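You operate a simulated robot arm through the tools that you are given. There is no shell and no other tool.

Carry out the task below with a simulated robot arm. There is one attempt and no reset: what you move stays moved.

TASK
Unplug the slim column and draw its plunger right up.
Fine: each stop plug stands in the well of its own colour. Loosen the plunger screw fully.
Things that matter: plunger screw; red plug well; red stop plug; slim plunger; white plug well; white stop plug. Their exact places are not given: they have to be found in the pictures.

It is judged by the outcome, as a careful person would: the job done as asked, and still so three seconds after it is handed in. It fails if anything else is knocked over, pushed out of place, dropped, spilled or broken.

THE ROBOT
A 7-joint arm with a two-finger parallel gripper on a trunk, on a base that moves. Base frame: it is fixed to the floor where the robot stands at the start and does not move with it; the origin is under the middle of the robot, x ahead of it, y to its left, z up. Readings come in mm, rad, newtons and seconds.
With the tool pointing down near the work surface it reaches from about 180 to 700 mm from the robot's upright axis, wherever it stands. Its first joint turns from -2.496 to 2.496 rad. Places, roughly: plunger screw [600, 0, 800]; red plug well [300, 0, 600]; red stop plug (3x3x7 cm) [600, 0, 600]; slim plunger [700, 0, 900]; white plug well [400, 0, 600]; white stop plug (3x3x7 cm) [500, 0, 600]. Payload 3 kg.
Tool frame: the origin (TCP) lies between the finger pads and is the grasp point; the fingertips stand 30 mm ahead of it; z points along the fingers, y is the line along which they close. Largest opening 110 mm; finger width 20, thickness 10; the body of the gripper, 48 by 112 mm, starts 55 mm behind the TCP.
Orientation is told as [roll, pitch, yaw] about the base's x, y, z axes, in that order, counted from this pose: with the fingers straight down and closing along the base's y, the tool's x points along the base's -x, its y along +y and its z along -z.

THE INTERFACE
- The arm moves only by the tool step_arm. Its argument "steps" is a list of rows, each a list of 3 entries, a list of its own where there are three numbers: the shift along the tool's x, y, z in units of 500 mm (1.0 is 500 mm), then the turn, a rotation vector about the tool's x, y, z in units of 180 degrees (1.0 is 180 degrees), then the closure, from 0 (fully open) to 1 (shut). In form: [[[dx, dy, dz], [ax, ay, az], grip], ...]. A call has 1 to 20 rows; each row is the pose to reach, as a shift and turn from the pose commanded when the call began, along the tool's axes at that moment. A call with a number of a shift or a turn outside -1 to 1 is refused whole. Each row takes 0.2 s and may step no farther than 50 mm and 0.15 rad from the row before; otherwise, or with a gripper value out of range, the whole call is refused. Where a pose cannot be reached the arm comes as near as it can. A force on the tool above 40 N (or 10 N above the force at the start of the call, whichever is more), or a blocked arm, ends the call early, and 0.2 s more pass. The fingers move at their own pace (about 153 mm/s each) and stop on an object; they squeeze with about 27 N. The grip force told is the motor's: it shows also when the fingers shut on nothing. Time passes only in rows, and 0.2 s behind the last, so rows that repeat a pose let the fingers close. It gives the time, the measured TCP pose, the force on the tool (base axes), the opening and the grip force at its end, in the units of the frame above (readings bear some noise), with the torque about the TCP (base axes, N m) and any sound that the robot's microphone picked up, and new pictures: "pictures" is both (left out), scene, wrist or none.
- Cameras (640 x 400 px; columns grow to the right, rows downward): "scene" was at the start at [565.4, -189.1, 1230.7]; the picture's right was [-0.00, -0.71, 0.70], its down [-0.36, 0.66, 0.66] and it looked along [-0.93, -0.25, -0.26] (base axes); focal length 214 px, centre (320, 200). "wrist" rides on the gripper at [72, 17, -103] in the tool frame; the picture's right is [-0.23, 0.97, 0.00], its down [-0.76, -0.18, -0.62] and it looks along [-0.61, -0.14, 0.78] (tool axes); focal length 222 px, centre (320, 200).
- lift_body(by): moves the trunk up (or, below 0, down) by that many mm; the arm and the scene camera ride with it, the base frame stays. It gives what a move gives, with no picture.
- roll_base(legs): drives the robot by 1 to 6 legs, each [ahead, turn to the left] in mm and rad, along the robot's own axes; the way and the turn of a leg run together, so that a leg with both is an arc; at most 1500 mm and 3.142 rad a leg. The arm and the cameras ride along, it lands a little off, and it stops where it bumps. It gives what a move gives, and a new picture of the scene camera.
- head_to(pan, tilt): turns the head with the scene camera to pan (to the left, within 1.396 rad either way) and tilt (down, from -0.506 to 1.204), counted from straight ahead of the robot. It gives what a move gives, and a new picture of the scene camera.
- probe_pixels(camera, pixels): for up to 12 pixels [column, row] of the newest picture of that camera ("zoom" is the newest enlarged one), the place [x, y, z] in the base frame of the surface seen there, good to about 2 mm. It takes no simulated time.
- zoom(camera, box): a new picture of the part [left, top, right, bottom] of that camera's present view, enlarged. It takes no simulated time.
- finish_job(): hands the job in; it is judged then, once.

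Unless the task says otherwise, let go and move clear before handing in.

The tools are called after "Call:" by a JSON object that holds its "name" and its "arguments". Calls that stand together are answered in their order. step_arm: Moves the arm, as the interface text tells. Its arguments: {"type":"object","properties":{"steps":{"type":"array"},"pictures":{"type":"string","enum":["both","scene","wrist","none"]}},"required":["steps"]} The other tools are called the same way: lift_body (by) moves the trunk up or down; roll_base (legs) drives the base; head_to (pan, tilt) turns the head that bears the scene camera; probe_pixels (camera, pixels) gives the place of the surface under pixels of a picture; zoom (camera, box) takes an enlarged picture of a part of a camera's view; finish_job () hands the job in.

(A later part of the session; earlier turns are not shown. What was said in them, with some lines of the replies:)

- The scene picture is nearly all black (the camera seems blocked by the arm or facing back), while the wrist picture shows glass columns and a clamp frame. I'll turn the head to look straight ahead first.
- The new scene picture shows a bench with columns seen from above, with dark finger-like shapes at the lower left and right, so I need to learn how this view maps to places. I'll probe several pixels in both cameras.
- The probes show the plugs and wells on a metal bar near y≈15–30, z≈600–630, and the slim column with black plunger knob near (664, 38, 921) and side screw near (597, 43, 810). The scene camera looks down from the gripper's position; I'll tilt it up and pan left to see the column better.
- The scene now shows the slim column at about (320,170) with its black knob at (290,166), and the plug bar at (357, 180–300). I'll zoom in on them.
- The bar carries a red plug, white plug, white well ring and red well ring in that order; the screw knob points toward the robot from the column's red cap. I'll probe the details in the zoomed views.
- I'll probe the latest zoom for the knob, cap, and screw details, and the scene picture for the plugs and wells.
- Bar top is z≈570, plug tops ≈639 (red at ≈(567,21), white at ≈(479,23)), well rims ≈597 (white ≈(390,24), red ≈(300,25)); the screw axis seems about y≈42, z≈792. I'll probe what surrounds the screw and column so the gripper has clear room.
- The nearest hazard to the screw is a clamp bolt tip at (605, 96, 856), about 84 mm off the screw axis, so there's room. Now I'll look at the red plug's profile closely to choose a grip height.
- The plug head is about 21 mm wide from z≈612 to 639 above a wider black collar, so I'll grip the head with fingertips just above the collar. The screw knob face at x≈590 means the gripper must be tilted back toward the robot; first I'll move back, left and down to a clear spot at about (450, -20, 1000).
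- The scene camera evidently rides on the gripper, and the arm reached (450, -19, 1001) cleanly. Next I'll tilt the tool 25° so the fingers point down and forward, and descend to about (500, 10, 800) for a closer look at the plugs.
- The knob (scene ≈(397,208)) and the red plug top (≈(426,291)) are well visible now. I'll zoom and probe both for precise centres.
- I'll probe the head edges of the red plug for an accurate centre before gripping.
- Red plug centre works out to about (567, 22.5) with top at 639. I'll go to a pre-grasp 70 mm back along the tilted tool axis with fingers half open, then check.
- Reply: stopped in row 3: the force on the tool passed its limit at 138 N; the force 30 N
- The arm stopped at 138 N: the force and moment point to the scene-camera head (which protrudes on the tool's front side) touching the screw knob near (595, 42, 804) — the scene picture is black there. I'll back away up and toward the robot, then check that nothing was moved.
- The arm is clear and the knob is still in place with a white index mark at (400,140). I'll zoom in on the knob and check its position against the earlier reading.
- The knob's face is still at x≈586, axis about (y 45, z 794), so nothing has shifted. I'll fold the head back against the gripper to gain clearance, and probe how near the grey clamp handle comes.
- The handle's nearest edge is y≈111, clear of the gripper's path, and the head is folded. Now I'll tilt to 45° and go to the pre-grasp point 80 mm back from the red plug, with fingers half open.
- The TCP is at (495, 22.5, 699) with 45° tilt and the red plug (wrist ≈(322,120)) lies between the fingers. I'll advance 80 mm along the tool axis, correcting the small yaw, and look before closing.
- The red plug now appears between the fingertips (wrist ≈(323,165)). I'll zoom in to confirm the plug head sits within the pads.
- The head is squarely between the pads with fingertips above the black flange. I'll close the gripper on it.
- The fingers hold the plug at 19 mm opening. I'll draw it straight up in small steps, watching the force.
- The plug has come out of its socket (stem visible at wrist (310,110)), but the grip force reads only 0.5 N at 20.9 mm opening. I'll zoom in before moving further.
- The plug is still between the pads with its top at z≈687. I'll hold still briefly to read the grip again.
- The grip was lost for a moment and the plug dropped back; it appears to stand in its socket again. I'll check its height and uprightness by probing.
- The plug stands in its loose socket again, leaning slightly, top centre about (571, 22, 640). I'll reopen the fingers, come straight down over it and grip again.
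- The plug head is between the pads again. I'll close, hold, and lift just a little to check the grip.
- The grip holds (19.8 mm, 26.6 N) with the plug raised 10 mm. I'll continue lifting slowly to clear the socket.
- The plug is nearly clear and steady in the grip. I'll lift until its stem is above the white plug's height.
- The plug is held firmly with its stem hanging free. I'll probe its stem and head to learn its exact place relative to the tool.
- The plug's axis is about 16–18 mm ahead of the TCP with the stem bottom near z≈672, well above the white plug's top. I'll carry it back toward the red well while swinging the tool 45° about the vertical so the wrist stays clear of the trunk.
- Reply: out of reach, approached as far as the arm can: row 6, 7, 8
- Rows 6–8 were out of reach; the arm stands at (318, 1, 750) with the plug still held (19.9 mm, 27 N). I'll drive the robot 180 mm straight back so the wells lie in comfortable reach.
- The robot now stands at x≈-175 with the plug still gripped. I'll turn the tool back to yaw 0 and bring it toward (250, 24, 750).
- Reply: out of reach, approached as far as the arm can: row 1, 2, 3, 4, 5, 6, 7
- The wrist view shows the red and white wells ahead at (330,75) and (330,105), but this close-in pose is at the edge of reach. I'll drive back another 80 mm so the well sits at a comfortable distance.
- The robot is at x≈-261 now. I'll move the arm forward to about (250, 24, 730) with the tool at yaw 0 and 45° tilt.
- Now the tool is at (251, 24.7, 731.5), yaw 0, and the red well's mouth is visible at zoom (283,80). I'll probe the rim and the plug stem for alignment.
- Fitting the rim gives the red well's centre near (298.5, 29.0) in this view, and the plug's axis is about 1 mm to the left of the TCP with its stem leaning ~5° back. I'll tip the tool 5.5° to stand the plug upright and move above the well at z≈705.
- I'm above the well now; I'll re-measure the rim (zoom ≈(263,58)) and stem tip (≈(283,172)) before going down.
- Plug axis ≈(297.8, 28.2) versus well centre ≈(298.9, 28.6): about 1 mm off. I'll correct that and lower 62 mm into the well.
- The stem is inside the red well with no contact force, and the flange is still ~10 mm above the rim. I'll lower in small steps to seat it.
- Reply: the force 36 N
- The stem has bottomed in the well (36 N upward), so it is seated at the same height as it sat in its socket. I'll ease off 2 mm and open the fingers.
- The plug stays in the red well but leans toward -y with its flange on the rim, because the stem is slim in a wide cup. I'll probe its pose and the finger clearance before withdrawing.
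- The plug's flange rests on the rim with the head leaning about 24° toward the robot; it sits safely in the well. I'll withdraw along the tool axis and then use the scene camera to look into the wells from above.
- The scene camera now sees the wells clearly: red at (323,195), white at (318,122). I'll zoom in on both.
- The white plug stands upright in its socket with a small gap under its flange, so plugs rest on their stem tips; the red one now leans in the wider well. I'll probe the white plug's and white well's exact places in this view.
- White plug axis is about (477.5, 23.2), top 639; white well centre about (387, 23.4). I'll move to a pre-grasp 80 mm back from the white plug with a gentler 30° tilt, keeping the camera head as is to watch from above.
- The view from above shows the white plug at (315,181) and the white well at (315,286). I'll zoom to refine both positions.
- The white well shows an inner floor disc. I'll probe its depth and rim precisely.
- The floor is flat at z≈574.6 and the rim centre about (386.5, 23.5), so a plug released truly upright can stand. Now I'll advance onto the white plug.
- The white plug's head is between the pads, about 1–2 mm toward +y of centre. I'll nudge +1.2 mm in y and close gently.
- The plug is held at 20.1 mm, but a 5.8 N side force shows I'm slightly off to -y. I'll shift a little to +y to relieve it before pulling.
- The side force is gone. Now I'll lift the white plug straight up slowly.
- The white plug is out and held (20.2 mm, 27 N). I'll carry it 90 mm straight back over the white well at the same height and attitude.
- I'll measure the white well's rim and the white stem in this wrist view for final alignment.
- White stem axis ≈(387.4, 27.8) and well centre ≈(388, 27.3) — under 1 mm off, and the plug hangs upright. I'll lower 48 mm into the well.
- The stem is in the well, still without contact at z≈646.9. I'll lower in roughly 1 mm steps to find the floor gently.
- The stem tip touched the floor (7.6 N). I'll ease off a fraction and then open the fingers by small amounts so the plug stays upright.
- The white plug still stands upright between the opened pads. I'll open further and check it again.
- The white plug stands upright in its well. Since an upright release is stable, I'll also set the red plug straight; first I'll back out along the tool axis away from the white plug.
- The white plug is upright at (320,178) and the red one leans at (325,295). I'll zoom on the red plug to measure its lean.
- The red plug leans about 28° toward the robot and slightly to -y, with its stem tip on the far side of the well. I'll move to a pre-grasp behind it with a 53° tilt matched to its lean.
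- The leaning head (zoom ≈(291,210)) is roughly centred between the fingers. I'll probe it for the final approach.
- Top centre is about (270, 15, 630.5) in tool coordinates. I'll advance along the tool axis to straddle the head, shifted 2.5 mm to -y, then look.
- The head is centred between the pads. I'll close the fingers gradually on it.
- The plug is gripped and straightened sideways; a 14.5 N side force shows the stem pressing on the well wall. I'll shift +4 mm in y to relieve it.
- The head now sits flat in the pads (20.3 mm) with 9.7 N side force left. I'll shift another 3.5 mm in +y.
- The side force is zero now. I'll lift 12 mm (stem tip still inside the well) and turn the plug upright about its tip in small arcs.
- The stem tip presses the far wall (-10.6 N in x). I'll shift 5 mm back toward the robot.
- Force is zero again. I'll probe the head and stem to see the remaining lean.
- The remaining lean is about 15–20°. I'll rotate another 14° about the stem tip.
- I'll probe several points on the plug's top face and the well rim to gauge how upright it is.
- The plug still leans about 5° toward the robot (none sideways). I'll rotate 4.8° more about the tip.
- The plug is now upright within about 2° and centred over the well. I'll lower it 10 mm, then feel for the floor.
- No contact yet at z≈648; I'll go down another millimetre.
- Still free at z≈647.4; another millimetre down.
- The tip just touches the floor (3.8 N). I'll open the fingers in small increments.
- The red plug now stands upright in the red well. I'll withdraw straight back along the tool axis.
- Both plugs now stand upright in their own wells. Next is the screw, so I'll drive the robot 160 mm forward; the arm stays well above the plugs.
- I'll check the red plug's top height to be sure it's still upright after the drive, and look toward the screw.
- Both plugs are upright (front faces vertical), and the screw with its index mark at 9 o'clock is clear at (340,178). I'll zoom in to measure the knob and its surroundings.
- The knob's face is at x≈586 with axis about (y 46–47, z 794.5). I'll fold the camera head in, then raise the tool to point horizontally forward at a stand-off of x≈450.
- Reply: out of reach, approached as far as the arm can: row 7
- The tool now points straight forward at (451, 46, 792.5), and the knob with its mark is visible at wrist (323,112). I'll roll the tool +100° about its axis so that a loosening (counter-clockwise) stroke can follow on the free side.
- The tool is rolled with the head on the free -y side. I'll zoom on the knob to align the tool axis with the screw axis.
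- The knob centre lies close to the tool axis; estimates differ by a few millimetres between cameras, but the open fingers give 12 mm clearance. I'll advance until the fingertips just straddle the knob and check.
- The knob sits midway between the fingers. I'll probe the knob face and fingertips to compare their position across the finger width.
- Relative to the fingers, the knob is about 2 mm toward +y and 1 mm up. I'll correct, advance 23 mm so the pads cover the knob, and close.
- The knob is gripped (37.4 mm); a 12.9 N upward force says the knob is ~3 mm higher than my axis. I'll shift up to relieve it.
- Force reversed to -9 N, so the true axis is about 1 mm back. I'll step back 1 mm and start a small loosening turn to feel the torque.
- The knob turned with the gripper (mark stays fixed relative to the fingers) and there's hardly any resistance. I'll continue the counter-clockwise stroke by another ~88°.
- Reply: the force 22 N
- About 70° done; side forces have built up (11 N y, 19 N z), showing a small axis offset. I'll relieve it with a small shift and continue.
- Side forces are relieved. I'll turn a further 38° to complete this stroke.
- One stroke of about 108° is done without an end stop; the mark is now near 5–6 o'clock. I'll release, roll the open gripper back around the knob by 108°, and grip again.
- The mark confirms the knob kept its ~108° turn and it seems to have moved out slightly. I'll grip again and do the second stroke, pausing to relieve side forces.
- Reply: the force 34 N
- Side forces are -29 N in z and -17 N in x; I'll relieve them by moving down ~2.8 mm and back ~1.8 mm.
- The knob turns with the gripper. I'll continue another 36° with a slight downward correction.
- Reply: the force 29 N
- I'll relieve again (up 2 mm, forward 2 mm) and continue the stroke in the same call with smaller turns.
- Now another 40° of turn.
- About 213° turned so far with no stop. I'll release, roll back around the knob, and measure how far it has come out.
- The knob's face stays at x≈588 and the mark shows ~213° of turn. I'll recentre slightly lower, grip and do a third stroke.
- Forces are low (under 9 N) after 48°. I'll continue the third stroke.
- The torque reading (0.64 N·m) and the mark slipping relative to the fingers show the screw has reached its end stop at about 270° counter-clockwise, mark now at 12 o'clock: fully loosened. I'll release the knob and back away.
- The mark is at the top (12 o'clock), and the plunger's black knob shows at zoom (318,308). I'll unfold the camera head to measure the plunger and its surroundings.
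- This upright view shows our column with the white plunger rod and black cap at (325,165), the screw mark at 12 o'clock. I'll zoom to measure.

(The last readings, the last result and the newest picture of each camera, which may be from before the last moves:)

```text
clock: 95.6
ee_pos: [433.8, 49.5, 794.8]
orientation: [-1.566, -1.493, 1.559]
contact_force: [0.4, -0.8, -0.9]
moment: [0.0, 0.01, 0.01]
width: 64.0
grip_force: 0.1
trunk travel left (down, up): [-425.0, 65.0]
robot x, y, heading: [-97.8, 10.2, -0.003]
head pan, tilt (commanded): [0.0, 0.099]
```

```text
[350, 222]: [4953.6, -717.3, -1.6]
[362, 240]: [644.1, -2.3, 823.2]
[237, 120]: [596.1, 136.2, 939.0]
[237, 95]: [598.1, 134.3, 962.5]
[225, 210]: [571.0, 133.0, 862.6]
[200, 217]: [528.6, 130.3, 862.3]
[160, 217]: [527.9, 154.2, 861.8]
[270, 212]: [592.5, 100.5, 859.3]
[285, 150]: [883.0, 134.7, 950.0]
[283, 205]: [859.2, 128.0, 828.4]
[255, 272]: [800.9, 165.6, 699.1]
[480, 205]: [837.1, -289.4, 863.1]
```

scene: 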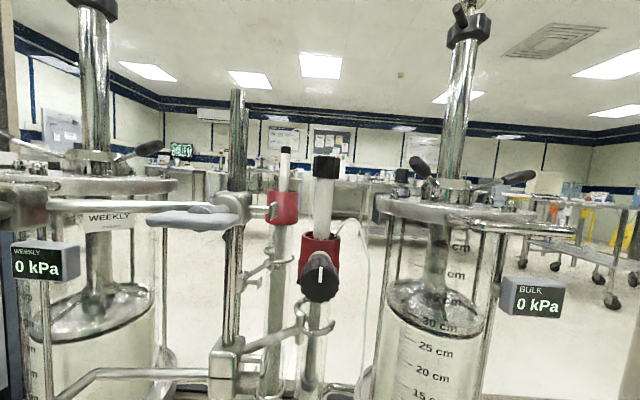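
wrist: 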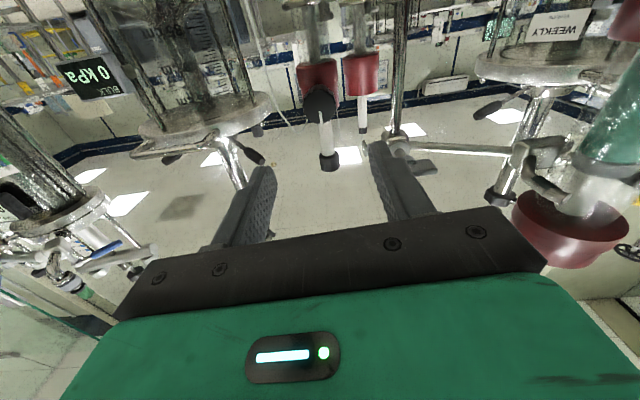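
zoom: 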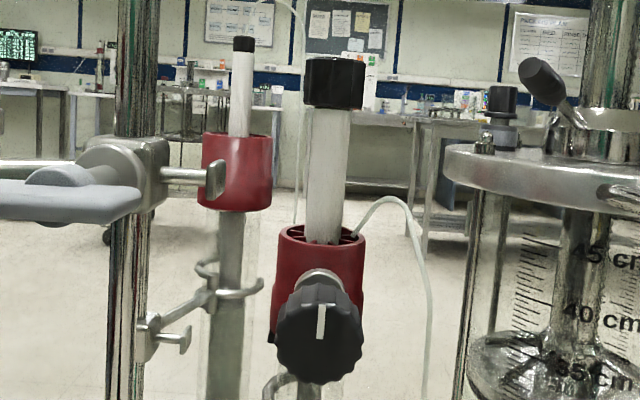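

The plunger's cap is about 35 mm wide, centred near x≈673, y≈49–50 (tool coordinates), spanning z≈895–921. I'll drive 80 mm forward so the pull-up is well within reach.

Call:
{"name": "roll_base", "arguments": {"legs": [[80, 0]]}}

```text
clock: 96.6
ee_pos: [514.2, 50.3, 795.3]
orientation: [-1.57, -1.491, 1.565]
contact_force: [-1.0, 0.1, 0.3]
moment: [0.02, -0.03, 0.0]
width: 63.8
grip_force: 0.0
trunk travel left (down, up): [-425.0, 65.0]
robot x, y, heading: [-17.8, 12.4, -0.003]
head pan, tilt (commanded): [0.0, 0.099]
```

scene: 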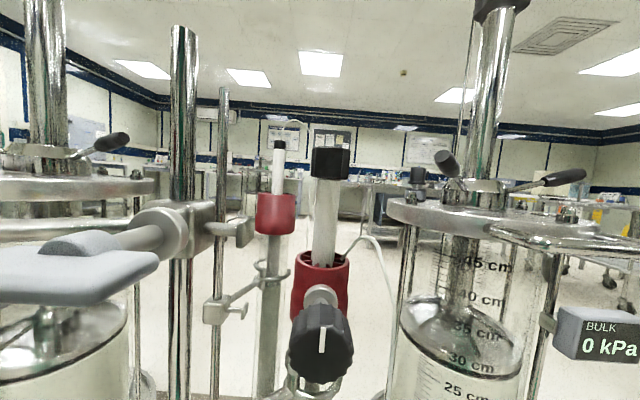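

All clear here. I'll raise the tool above the screw, tilt it to point 60° forward-down, and move to a pre-grasp behind the plunger cap.

Call:
{"name": "step_arm", "arguments": {"steps": [[[-0.0773, -0.0062, 0], [0, 0.0417, 0.0064], 0.42], [[-0.1545, -0.0124, 0], [0, 0.0833, 0.0127], 0.42], [[-0.2318, -0.0186, 0], [0, 0.125, 0.019], 0.42], [[-0.309, -0.0248, 0], [0, 0.1667, 0.0254], 0.42], [[-0.309, -0.026, 0.088], [0, 0.1667, 0.0254], 0.42], [[-0.309, -0.026, 0.17], [0, 0.1667, 0.0254], 0.42], [[-0.309, -0.026, 0.17], [0, 0.1667, 0.0254], 0.42]]}}

```text
clock: 98.2
ee_pos: [600.4, 48.9, 950.5]
orientation: [-0.005, -1.047, -0.023]
contact_force: [-0.2, -0.1, 0.7]
moment: [0.04, 0.0, 0.0]
width: 63.8
grip_force: 0.1
out of reach, approached as far as the arm can: row 2, 3, 4, 5
trunk travel left (down, up): [-425.0, 65.0]
robot x, y, heading: [-20.4, 16.3, -0.003]
head pan, tilt (commanded): [0.0, 0.099]
```

scene: 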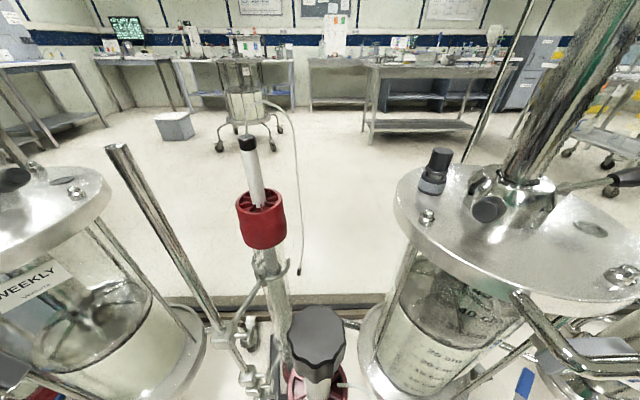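
wrist: 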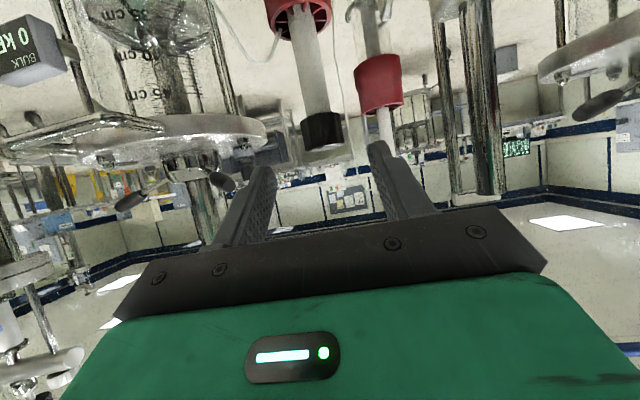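

I'm at the pre-grasp (600, 49, 950) with the plunger cap ahead. I'll tilt the camera down a bit to measure the cap from above.

Call:
{"name": "head_to", "arguments": {"pan": 0, "tilt": 0.45}}

Call:
{"name": "zoom", "arguments": {"camera": "scene", "box": [250, 120, 390, 300]}}

```text
clock: 99.1
ee_pos: [600.6, 50.2, 951.6]
orientation: [-0.005, -1.047, -0.025]
contact_force: [-0.6, -0.5, 0.8]
moment: [0.02, -0.03, -0.01]
width: 64.0
grip_force: 0.1
trunk travel left (down, up): [-425.0, 65.0]
robot x, y, heading: [-14.6, 12.7, -0.005]
head pan, tilt (commanded): [0.0, 0.45]
```

scene: 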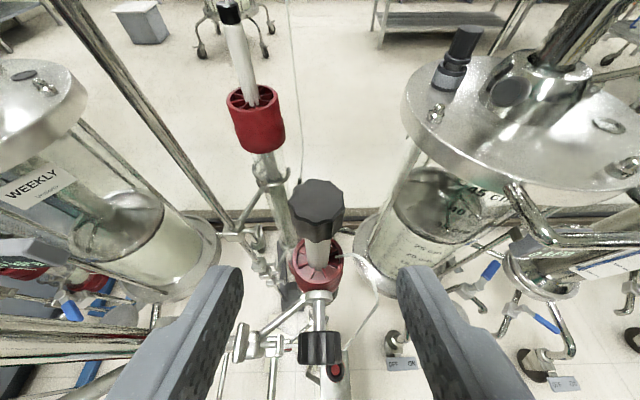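

```text
2.22 times, centred on (320, 210) of scene
```

zoom: 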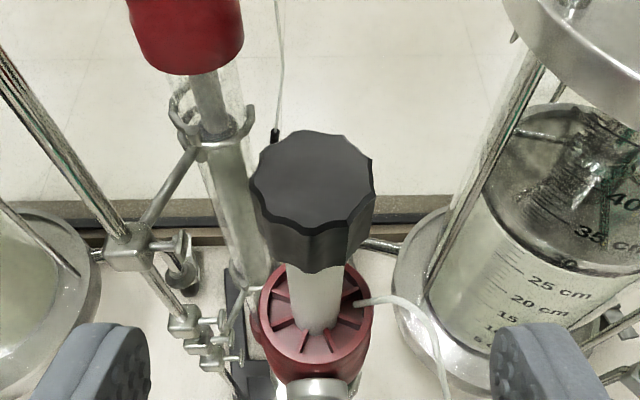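

Call:
{"name": "probe_pixels", "arguments": {"camera": "zoom", "pixels": [[312, 180], [258, 185], [370, 180], [312, 138], [312, 225], [270, 150], [350, 215], [312, 255], [312, 290], [312, 320], [150, 360], [495, 370]]}}

Call:
{"name": "probe_pixels", "arguments": {"camera": "wrist", "pixels": [[322, 140], [303, 130], [342, 125], [322, 115], [322, 100], [310, 60], [322, 150], [262, 190], [390, 170]]}}

```text
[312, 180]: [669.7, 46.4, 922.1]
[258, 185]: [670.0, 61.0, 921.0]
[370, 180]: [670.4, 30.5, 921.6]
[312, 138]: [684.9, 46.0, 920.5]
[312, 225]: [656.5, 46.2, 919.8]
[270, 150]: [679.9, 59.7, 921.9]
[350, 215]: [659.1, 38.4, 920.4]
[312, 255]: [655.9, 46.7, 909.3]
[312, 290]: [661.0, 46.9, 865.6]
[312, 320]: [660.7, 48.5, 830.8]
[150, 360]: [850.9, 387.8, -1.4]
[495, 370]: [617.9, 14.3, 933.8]
```

```text
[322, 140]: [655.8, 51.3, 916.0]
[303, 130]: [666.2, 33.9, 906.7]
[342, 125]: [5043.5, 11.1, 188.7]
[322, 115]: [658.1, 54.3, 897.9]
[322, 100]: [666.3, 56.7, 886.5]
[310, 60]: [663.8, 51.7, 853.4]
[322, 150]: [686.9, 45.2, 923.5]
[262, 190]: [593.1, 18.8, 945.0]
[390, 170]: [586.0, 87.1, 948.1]
```

The cap's top is at z≈921.5, centre about x 671. I'll straighten the small yaw, advance ~82 mm along the tool axis so the pads straddle the cap at z≈908, and check.

Call:
{"name": "step_arm", "arguments": {"steps": [[[0.0012, 0.0012, 0.041], [-0.0033, 0, -0.0019], 0.42], [[0.0025, 0.0024, 0.082], [-0.0066, 0, -0.0038], 0.42], [[0.0037, 0.0036, 0.123], [-0.0066, 0, -0.0038], 0.42], [[0.005, 0.0047, 0.1633], [-0.0066, 0, -0.0038], 0.42], [[0.005, 0.0047, 0.1633], [-0.0066, 0, -0.0038], 0.42]]}}

Call:
{"name": "zoom", "arguments": {"camera": "wrist", "box": [220, 60, 440, 260]}}

```text
clock: 100.3
ee_pos: [669.8, 47.3, 906.5]
orientation: [-0.005, -1.047, -0.001]
contact_force: [-0.5, -0.2, 0.2]
moment: [0.01, 0.02, 0.0]
width: 63.7
grip_force: 0.0
trunk travel left (down, up): [-425.0, 65.0]
robot x, y, heading: [-17.8, 11.5, -0.003]
head pan, tilt (commanded): [0.0, 0.45]
```

scene: 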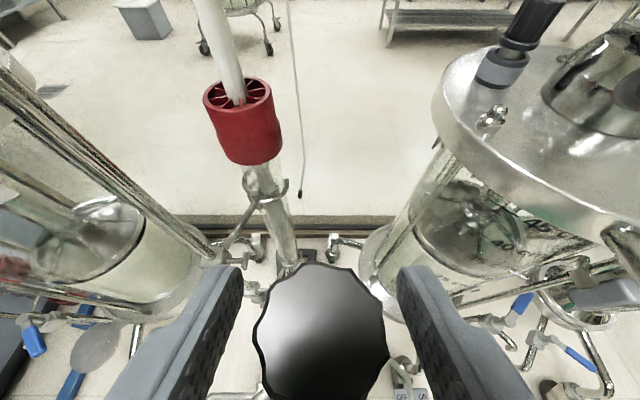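
wrist: 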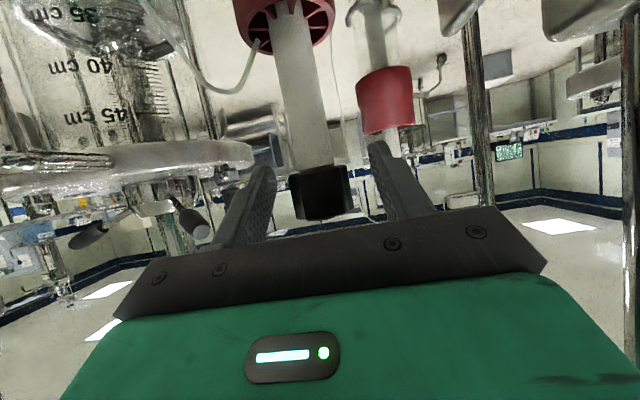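

```text
2.00 times, centred on (330, 160) of wrist
```

zoom: 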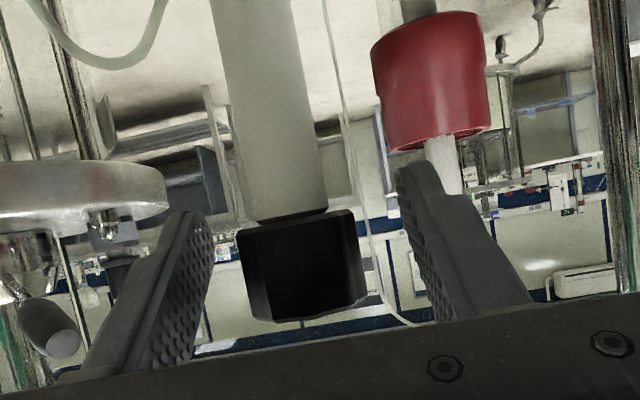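

The cap is centred between the pads. I'll close on it.

Call:
{"name": "step_arm", "arguments": {"steps": [[[0, 0, 0], [0, 0, 0], 0.6], [[0, 0, 0], [0, 0, 0], 0.68], [[0, 0, 0], [0, 0, 0], 1], [[0, 0, 0], [0, 0, 0], 1], [[0, 0, 0], [0, 0, 0], 1]], "pictures": "wrist"}}

Call:
{"name": "zoom", "arguments": {"camera": "wrist", "box": [220, 60, 440, 260]}}

```text
clock: 101.5
ee_pos: [670.2, 49.2, 907.8]
orientation: [-0.003, -1.047, 0.0]
contact_force: [0.3, -2.8, -0.9]
moment: [0.45, -0.08, -0.04]
width: 33.3
grip_force: 44.5
trunk travel left (down, up): [-425.0, 65.0]
robot x, y, heading: [-12.5, 11.4, -0.001]
head pan, tilt (commanded): [0.0, 0.45]
```

wrist: 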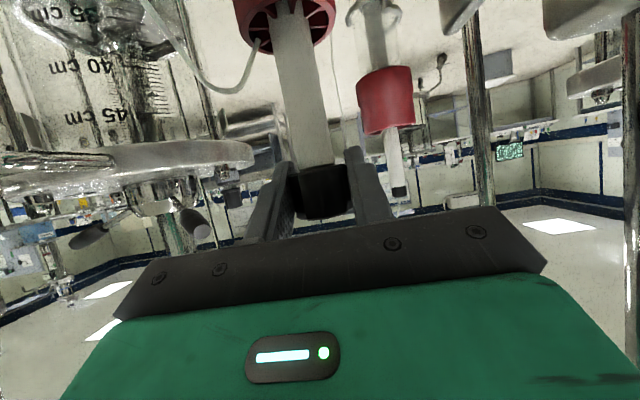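

```text
2.00 times, centred on (330, 160) of wrist
```

zoom: 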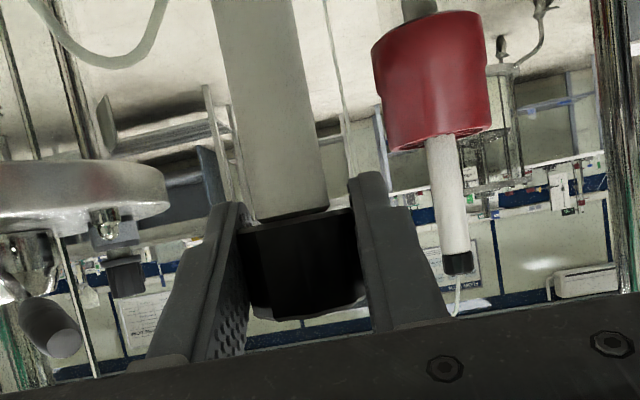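

Cap gripped at 33.3 mm. I'll pull up 10 mm first to feel the resistance.

Call:
{"name": "step_arm", "arguments": {"steps": [[[-0.0043, 0, -0.0025], [0, 0, 0], 1], [[-0.0087, 0, -0.005], [0, 0, 0], 1], [[-0.0173, 0, -0.01], [0, 0, 0], 1]], "pictures": "none"}}

```text
clock: 102.3
ee_pos: [668.6, 48.2, 916.9]
orientation: [-0.003, -1.047, -0.001]
contact_force: [-2.3, -3.7, -2.4]
moment: [0.46, 0.83, -0.11]
width: 33.2
grip_force: 44.9
trunk travel left (down, up): [-425.0, 65.0]
robot x, y, heading: [-16.2, 7.6, -0.001]
head pan, tilt (commanded): [0.0, 0.45]
```

The plunger moves freely (only ~2.4 N). I'll keep drawing it up, watching the force.

Call:
{"name": "step_arm", "arguments": {"steps": [[[-0.0173, 0.0005, -0.01], [0, 0, 0], 1], [[-0.0346, 0.001, -0.02], [0, 0, 0], 1], [[-0.052, 0.001, -0.03], [0, 0, 0], 1], [[-0.0693, 0.001, -0.04], [0, 0, 0], 1], [[-0.0866, 0.001, -0.05], [0, 0, 0], 1]], "pictures": "wrist"}}

```text
clock: 103.5
ee_pos: [670.4, 48.7, 967.3]
orientation: [-0.005, -1.046, -0.003]
contact_force: [-2.3, -13.1, -4.1]
moment: [0.22, 0.31, -0.04]
width: 33.1
grip_force: 44.4
trunk travel left (down, up): [-425.0, 65.0]
robot x, y, heading: [-16.7, 12.0, 0.0]
head pan, tilt (commanded): [0.0, 0.45]
```

wrist: 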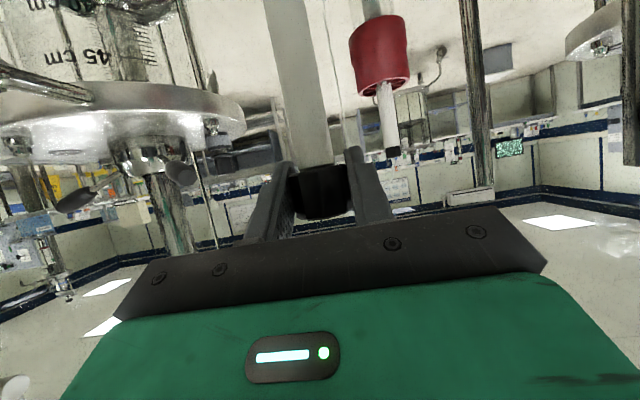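

Raised 60 mm with little vertical load; there's a -13 N side force so I'll shift 1.5 mm to -y and continue up.

Call:
{"name": "step_arm", "arguments": {"steps": [[[0, -0.003, 0], [0, 0, 0], 1], [[-0.0173, -0.003, -0.01], [0, 0, 0], 1], [[-0.0346, -0.003, -0.02], [0, 0, 0], 1], [[-0.052, -0.003, -0.03], [0, 0, 0], 1], [[-0.0693, -0.003, -0.04], [0, 0, 0], 1]], "pictures": "none"}}

```text
clock: 104.3
ee_pos: [668.7, 48.6, 978.6]
orientation: [-0.006, -1.029, 0.002]
contact_force: [33.3, 2.0, -26.2]
moment: [0.44, -0.05, -0.01]
width: 33.2
grip_force: 45.0
trunk travel left (down, up): [-425.0, 65.0]
robot x, y, heading: [-16.1, 9.2, -0.003]
head pan, tilt (commanded): [0.0, 0.45]
stopped in row 4: the force on the tool passed its limit at 46 N (the readings are from after the stop); the commanded pose is now the measured one
```

The pull stopped at z≈979 with a downward resistance, i.e. the plunger has risen about 71 mm — perhaps its upper stop. I'll hold and look.

Call:
{"name": "step_arm", "arguments": {"steps": [[[0, 0, 0], [0, 0, 0], 1]]}}

Call:
{"name": "zoom", "arguments": {"camera": "wrist", "box": [220, 0, 440, 200]}}

```text
clock: 104.7
ee_pos: [669.2, 48.7, 978.7]
orientation: [-0.007, -1.027, 0.003]
contact_force: [30.7, 1.3, -28.7]
moment: [0.44, 0.22, 0.03]
width: 33.2
grip_force: 44.4
trunk travel left (down, up): [-425.0, 65.0]
robot x, y, heading: [-17.0, 11.6, -0.002]
head pan, tilt (commanded): [0.0, 0.45]
```

scene: 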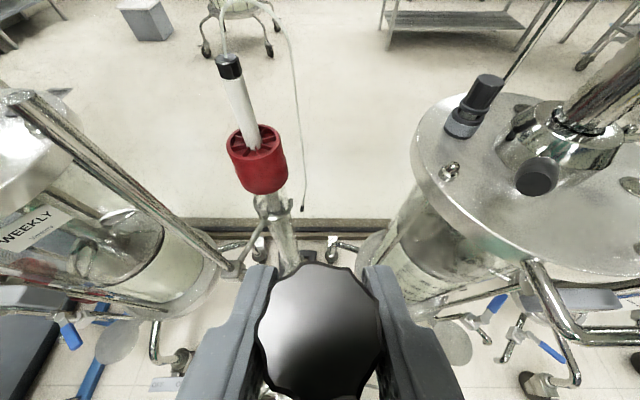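
wrist: 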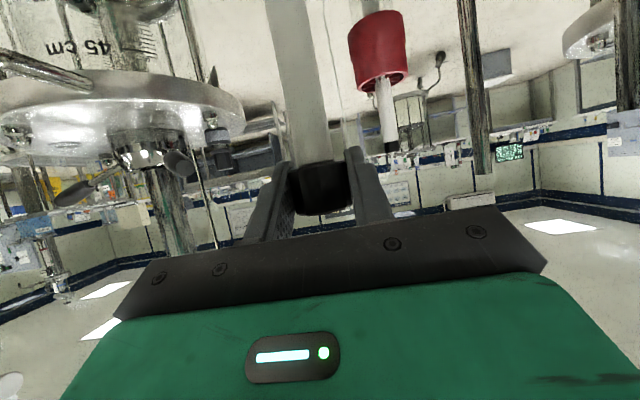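

```text
2.00 times, centred on (330, 100) of wrist
```

zoom: 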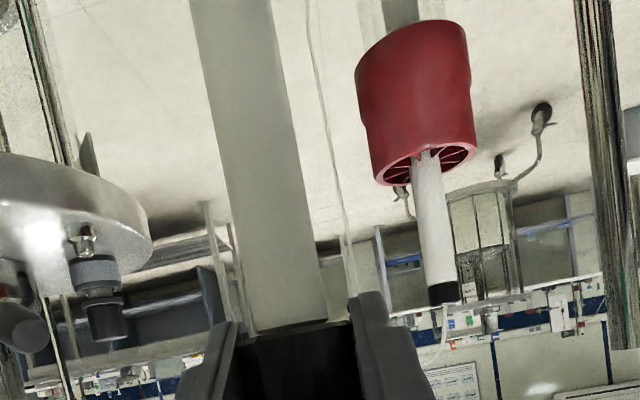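

A sideways force of +31 N in x remains alongside the -29 N vertical one. I'll shift 3 mm forward to relieve it and see whether the vertical block is real.

Call:
{"name": "step_arm", "arguments": {"steps": [[[-0.0015, 0, 0.0025], [0, 0, 0], 1], [[-0.0031, 0, 0.0051], [0, 0, 0], 1], [[-0.0031, 0, 0.0051], [0, 0, 0], 1]], "pictures": "none"}}

```text
clock: 105.5
ee_pos: [668.1, 48.6, 979.5]
orientation: [-0.01, -1.026, 0.004]
contact_force: [-9.3, 3.3, -28.3]
moment: [0.37, 0.79, 0.06]
width: 33.4
grip_force: 44.9
trunk travel left (down, up): [-425.0, 65.0]
robot x, y, heading: [-16.3, 12.1, -0.001]
head pan, tilt (commanded): [0.0, 0.45]
```

The x force is relieved but the -28 N vertical block remains. I'll ease down 3 mm and check if the force vanishes, confirming a hard upper stop.

Call:
{"name": "step_arm", "arguments": {"steps": [[[0.0015, 0, 0.0005], [0, 0, 0], 1], [[0.0059, 0, 0.0019], [0, 0, 0], 1], [[0.0059, 0, 0.0019], [0, 0, 0], 1]], "pictures": "none"}}

```text
clock: 106.3
ee_pos: [667.7, 49.2, 978.3]
orientation: [-0.007, -1.036, 0.001]
contact_force: [-14.3, -1.6, -17.0]
moment: [0.35, 0.23, 0.07]
width: 33.4
grip_force: 45.2
trunk travel left (down, up): [-425.0, 65.0]
robot x, y, heading: [-15.6, 13.4, -0.002]
head pan, tilt (commanded): [0.0, 0.45]
```

The block is a genuine upper stop at z≈978.5 (free travel before, hard above). I'll relax the pull to near zero before releasing.

Call:
{"name": "step_arm", "arguments": {"steps": [[[0.0036, 0, 0.0008], [0, 0, 0], 1], [[0.0071, 0, 0.0017], [0, 0, 0], 1], [[0.0071, 0, 0.0017], [0, 0, 0], 1]], "pictures": "none"}}

```text
clock: 107.1
ee_pos: [668.7, 48.2, 977.8]
orientation: [-0.004, -1.038, 0.0]
contact_force: [4.0, -1.3, 0.7]
moment: [0.45, -1.38, -0.08]
width: 33.4
grip_force: 45.1
trunk travel left (down, up): [-425.0, 65.0]
robot x, y, heading: [-16.9, 10.8, -0.002]
head pan, tilt (commanded): [0.0, 0.45]
```

Forces are near zero at z≈978. I'll measure the cap's height now, then release and see whether it stays up.

Call:
{"name": "zoom", "arguments": {"camera": "scene", "box": [220, 230, 420, 400]}}

Call:
{"name": "probe_pixels", "arguments": {"camera": "zoom", "pixels": [[310, 150], [310, 200], [310, 250], [250, 200], [370, 200], [310, 300]]}}

Call:
{"name": "step_arm", "arguments": {"steps": [[[0, 0, 0], [0, 0, 0], 0.69], [[0, 0, 0], [0, 0, 0], 0.67], [[0, 0, 0], [0, 0, 0], 0.64]]}}

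Call:
{"name": "zoom", "arguments": {"camera": "scene", "box": [220, 230, 420, 400]}}

Call:
{"name": "probe_pixels", "arguments": {"camera": "zoom", "pixels": [[310, 150], [310, 200], [310, 250], [250, 200], [370, 200], [310, 300]]}}

```text
2.35 times, centred on (320, 315) of scene
```

zoom: 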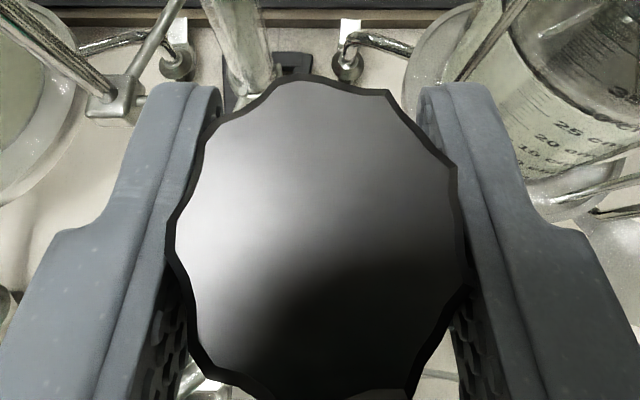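

```text
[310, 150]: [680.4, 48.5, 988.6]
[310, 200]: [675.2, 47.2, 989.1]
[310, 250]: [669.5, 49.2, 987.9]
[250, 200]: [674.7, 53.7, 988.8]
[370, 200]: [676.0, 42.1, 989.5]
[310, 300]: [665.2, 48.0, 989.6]
```

```text
clock: 107.9
ee_pos: [667.7, 49.1, 976.7]
orientation: [-0.008, -1.034, 0.001]
contact_force: [-0.2, -0.7, -0.4]
moment: [0.02, 0.0, -0.03]
width: 39.8
grip_force: 0.1
trunk travel left (down, up): [-425.0, 65.0]
robot x, y, heading: [-16.3, 11.1, -0.0]
head pan, tilt (commanded): [0.0, 0.45]
```

scene: 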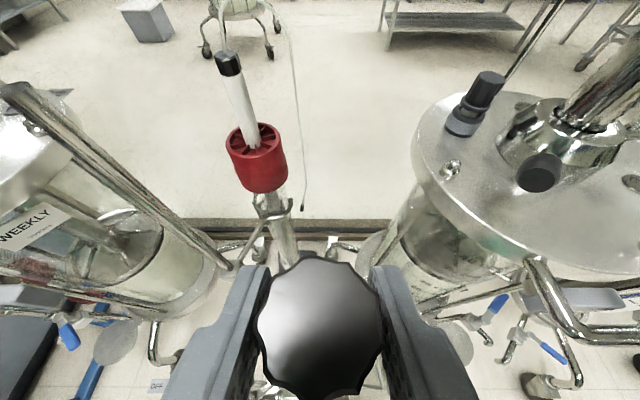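
wrist: 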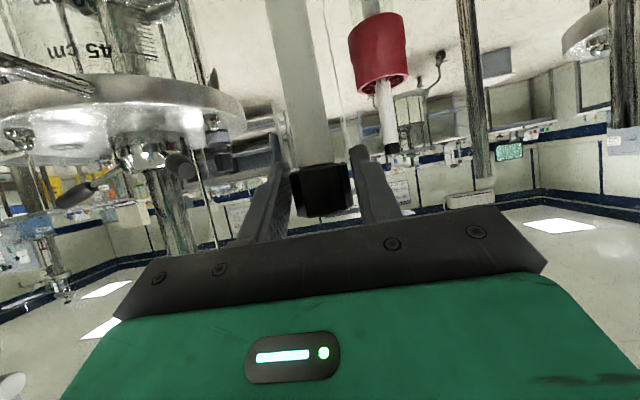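

```text
2.35 times, centred on (320, 315) of scene
```

zoom: 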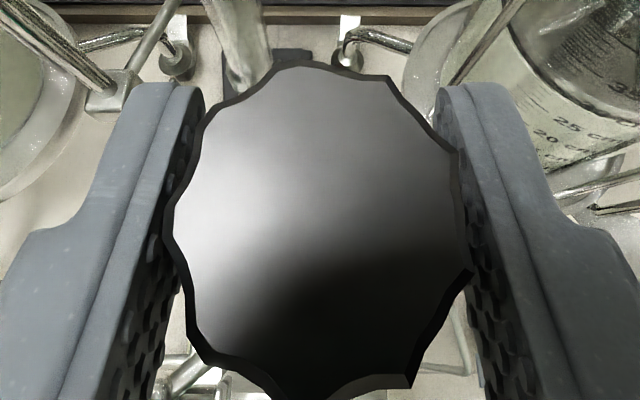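

```text
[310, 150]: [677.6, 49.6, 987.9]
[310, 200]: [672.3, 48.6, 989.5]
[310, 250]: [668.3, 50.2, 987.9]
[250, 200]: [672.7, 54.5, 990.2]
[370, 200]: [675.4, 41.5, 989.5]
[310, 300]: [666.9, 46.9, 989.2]
```

The cap stays at z≈989 after opening (67.5 mm higher than before), so friction holds it. To be sure it is right at the top, I'll regrip and pull up once more gently with no side load.

Call:
{"name": "step_arm", "arguments": {"steps": [[[0, 0, 0], [0, 0, 0], 0.7], [[0, 0, 0], [0, 0, 0], 1], [[0, 0, 0], [0, 0, 0], 1], [[-0.0034, 0, -0.002], [0, 0, 0], 1], [[-0.0069, 0, -0.004], [0, 0, 0], 1], [[-0.0103, 0, -0.006], [0, 0, 0], 1]], "pictures": "none"}}

```text
clock: 109.3
ee_pos: [667.1, 49.5, 977.1]
orientation: [-0.006, -1.026, 0.003]
contact_force: [-4.2, 2.0, -29.2]
moment: [0.51, 0.01, -0.07]
width: 33.5
grip_force: 44.9
trunk travel left (down, up): [-425.0, 65.0]
robot x, y, heading: [-13.5, 11.3, -0.001]
head pan, tilt (commanded): [0.0, 0.45]
```

With almost no side load it is blocked at the same height (-29 N, no motion), so the plunger is at its upper stop. I'll relax the pull and let go.

Call:
{"name": "step_arm", "arguments": {"steps": [[[0.005, 0, 0.003], [0, 0, 0], 1], [[0.0095, 0, 0.0055], [0, 0, 0], 1], [[0.0095, 0, 0.0055], [0, 0, 0], 1]], "pictures": "none"}}

```text
clock: 110.1
ee_pos: [667.9, 48.0, 977.0]
orientation: [-0.007, -1.036, 0.002]
contact_force: [-12.2, 1.5, -0.8]
moment: [0.26, -0.04, 0.1]
width: 33.6
grip_force: 45.1
trunk travel left (down, up): [-425.0, 65.0]
robot x, y, heading: [-17.3, 8.3, 0.003]
head pan, tilt (commanded): [0.0, 0.45]
```

A small -12 N x force remains; I'll shift 1 mm back to null it and open the fingers gradually.

Call:
{"name": "step_arm", "arguments": {"steps": [[[0.0009, 0, -0.0015], [0, 0, 0], 1], [[0.0009, 0, -0.0015], [0, 0, 0], 0.69], [[0.0009, 0, -0.0015], [0, 0, 0], 0.66], [[0.0009, 0, -0.0015], [0, 0, 0], 0.6], [[0.0009, 0, -0.0015], [0, 0, 0], 0.42], [[0.0009, 0, -0.0015], [0, 0, 0], 0.42]]}}

Call:
{"name": "zoom", "arguments": {"camera": "wrist", "box": [220, 60, 440, 260]}}

Call:
{"name": "probe_pixels", "arguments": {"camera": "scene", "pixels": [[318, 300], [318, 320], [318, 345], [290, 320], [345, 320]]}}

```text
clock: 111.5
ee_pos: [667.4, 49.3, 976.1]
orientation: [-0.007, -1.033, 0.002]
contact_force: [-0.2, 0.7, -0.8]
moment: [0.03, 0.0, 0.02]
width: 64.0
grip_force: 0.0
trunk travel left (down, up): [-425.0, 65.0]
robot x, y, heading: [-18.7, 10.5, 0.001]
head pan, tilt (commanded): [0.0, 0.45]
```

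scene: 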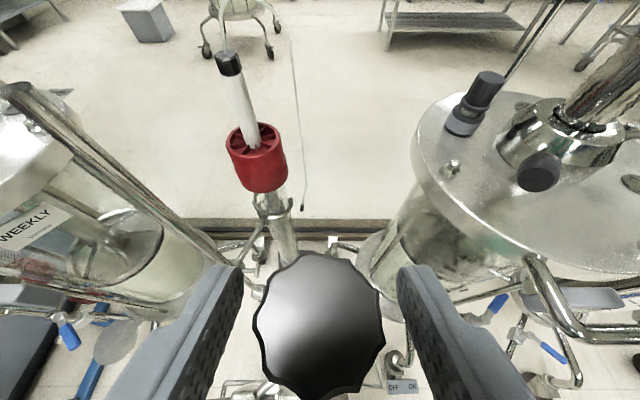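
wrist: 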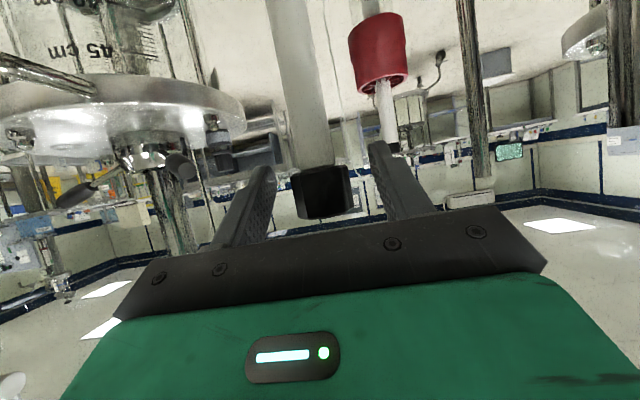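

```text
2.00 times, centred on (330, 160) of wrist
```

zoom: 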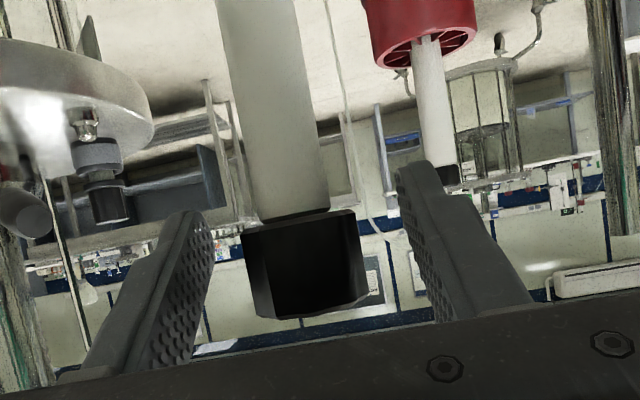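

```text
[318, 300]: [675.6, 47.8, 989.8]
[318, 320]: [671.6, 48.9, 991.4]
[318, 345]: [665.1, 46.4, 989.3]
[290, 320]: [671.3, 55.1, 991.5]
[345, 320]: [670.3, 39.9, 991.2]
```

The cap holds at z≈990 with the fingers open. I'll withdraw backwards along the tool axis and then check everything.

Call:
{"name": "step_arm", "arguments": {"steps": [[[0, 0, -0.03], [0, 0, 0], 0.42], [[0, 0, -0.1], [0, 0, 0], 0.42], [[0, 0, -0.18], [0, 0, 0], 0.42], [[0, 0, -0.26], [0, 0, 0], 0.42], [[0, 0, -0.34], [0, 0, 0], 0.42]]}}

Call:
{"name": "head_to", "arguments": {"pan": 0, "tilt": 0.9}}

```text
clock: 112.7
ee_pos: [587.5, 58.8, 1053.7]
orientation: [-0.006, -1.032, 0.002]
contact_force: [0.3, -1.0, -0.1]
moment: [0.03, 0.01, -0.04]
width: 63.8
grip_force: 0.0
out of reach, approached as far as the arm can: row 4, 5
trunk travel left (down, up): [-425.0, 65.0]
robot x, y, heading: [-19.8, 8.8, -0.006]
head pan, tilt (commanded): [0.0, 0.45]
```

scene: 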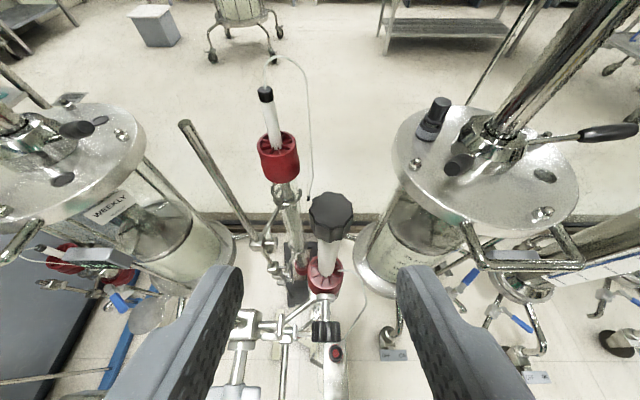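
wrist: 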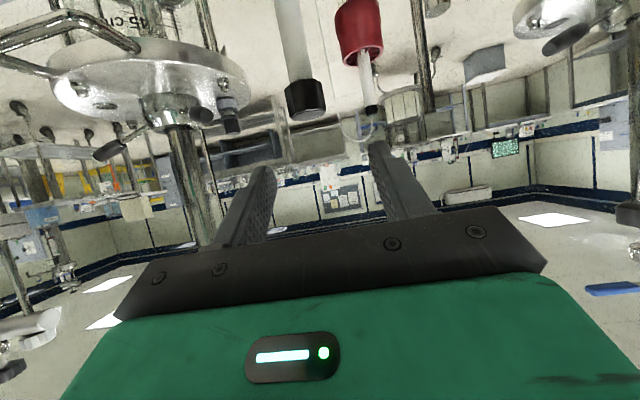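

```text
clock: 113.6
ee_pos: [585.6, 59.6, 1054.9]
orientation: [-0.005, -1.034, 0.003]
contact_force: [0.2, 0.1, -0.2]
moment: [-0.01, -0.02, 0.01]
width: 63.6
grip_force: 0.0
trunk travel left (down, up): [-425.0, 65.0]
robot x, y, heading: [-16.3, 10.7, -0.002]
head pan, tilt (commanded): [0.0, 0.901]
```

scene: 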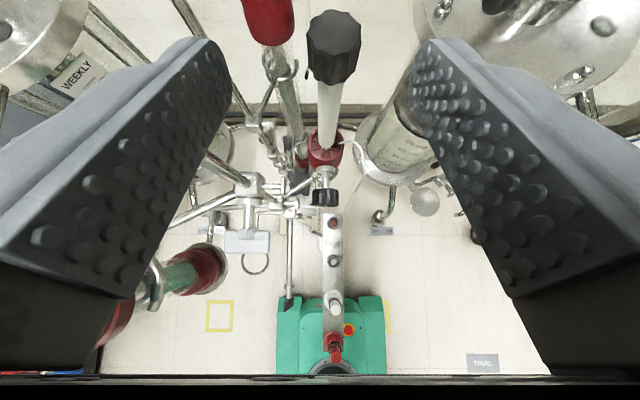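

The view shows the plunger up, the screw, and both plugs in their wells. I'll zoom in and probe to verify each.

Call:
{"name": "zoom", "arguments": {"camera": "scene", "box": [290, 200, 380, 370]}}

Call:
{"name": "probe_pixels", "arguments": {"camera": "scene", "pixels": [[334, 30], [334, 22], [320, 35], [348, 35], [336, 308], [336, 298], [334, 348], [334, 340], [330, 222], [333, 262], [325, 197]]}}

Call:
{"name": "zoom", "arguments": {"camera": "scene", "box": [270, 0, 390, 220]}}

```text
2.35 times, centred on (335, 285) of scene
```

zoom: 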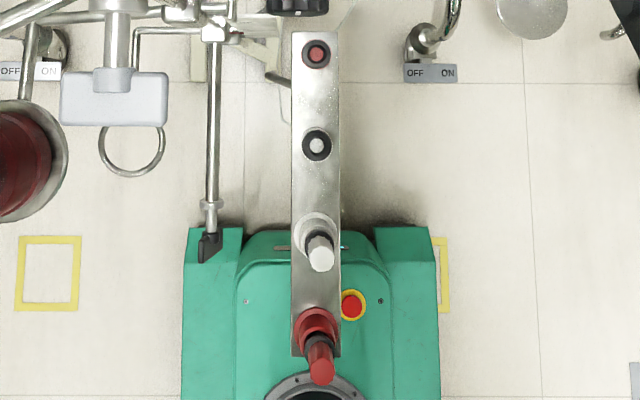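

```text
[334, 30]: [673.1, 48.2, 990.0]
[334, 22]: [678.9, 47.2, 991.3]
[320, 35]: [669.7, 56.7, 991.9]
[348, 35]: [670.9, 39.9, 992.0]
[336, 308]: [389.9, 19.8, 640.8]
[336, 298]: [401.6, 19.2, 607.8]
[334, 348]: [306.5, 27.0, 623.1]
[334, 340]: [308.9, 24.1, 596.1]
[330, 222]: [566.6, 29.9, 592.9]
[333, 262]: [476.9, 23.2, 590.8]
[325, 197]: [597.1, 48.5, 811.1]
```

```text
1.82 times, centred on (330, 110) of scene
```

zoom: 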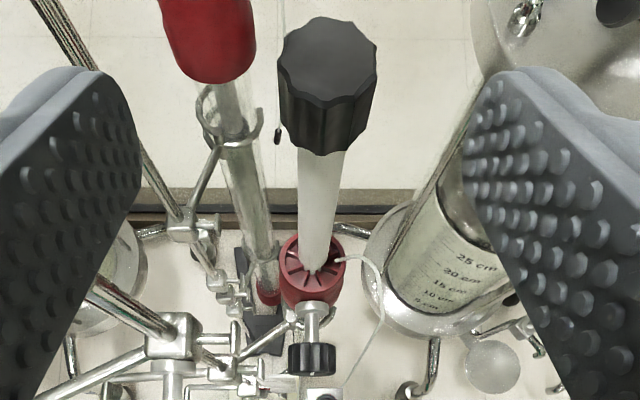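

All checks agree: the plunger cap has stayed at z≈990 since it was released, which is its upper stop. The screw was turned about 270° counter-clockwise to its end stop. The white and red plugs stand upright in the white and red wells, and their old sockets are empty. The gripper is open and clear, so I'm handing in the job.

Call:
{"name": "finish_job", "arguments": {}}

```text
The job is handed in.
```

The slim column is unplugged, its screw is fully loosened, and its plunger is drawn right up. The job is handed in; no verdict came back with the hand-in.

- **Plugs:** The red plug stands upright in the red well and the white plug upright in the white well.
- **Screw:** I turned it counter-clockwise to its end stop, about 270°. The stop showed as a clear torque rise and the knob slipping in the fingers.
- **Plunger:** It rose about 68 mm to a hard upper stop, confirmed with a second gentle pull. It stayed up for the two seconds I could observe after I let go.

Three things went wrong along the way:

- **Knock on the screw knob:** Early on, the camera head bumped the screw knob with a peak of 138 N. The knob measured in the same place afterwards and I saw no damage.
- **Dropped red plug:** The red plug slipped from the grip on the first lift, but fell straight back into its own socket.
- **Leaning red plug:** When first placed, it leaned in its well, so I regripped it and set it upright.
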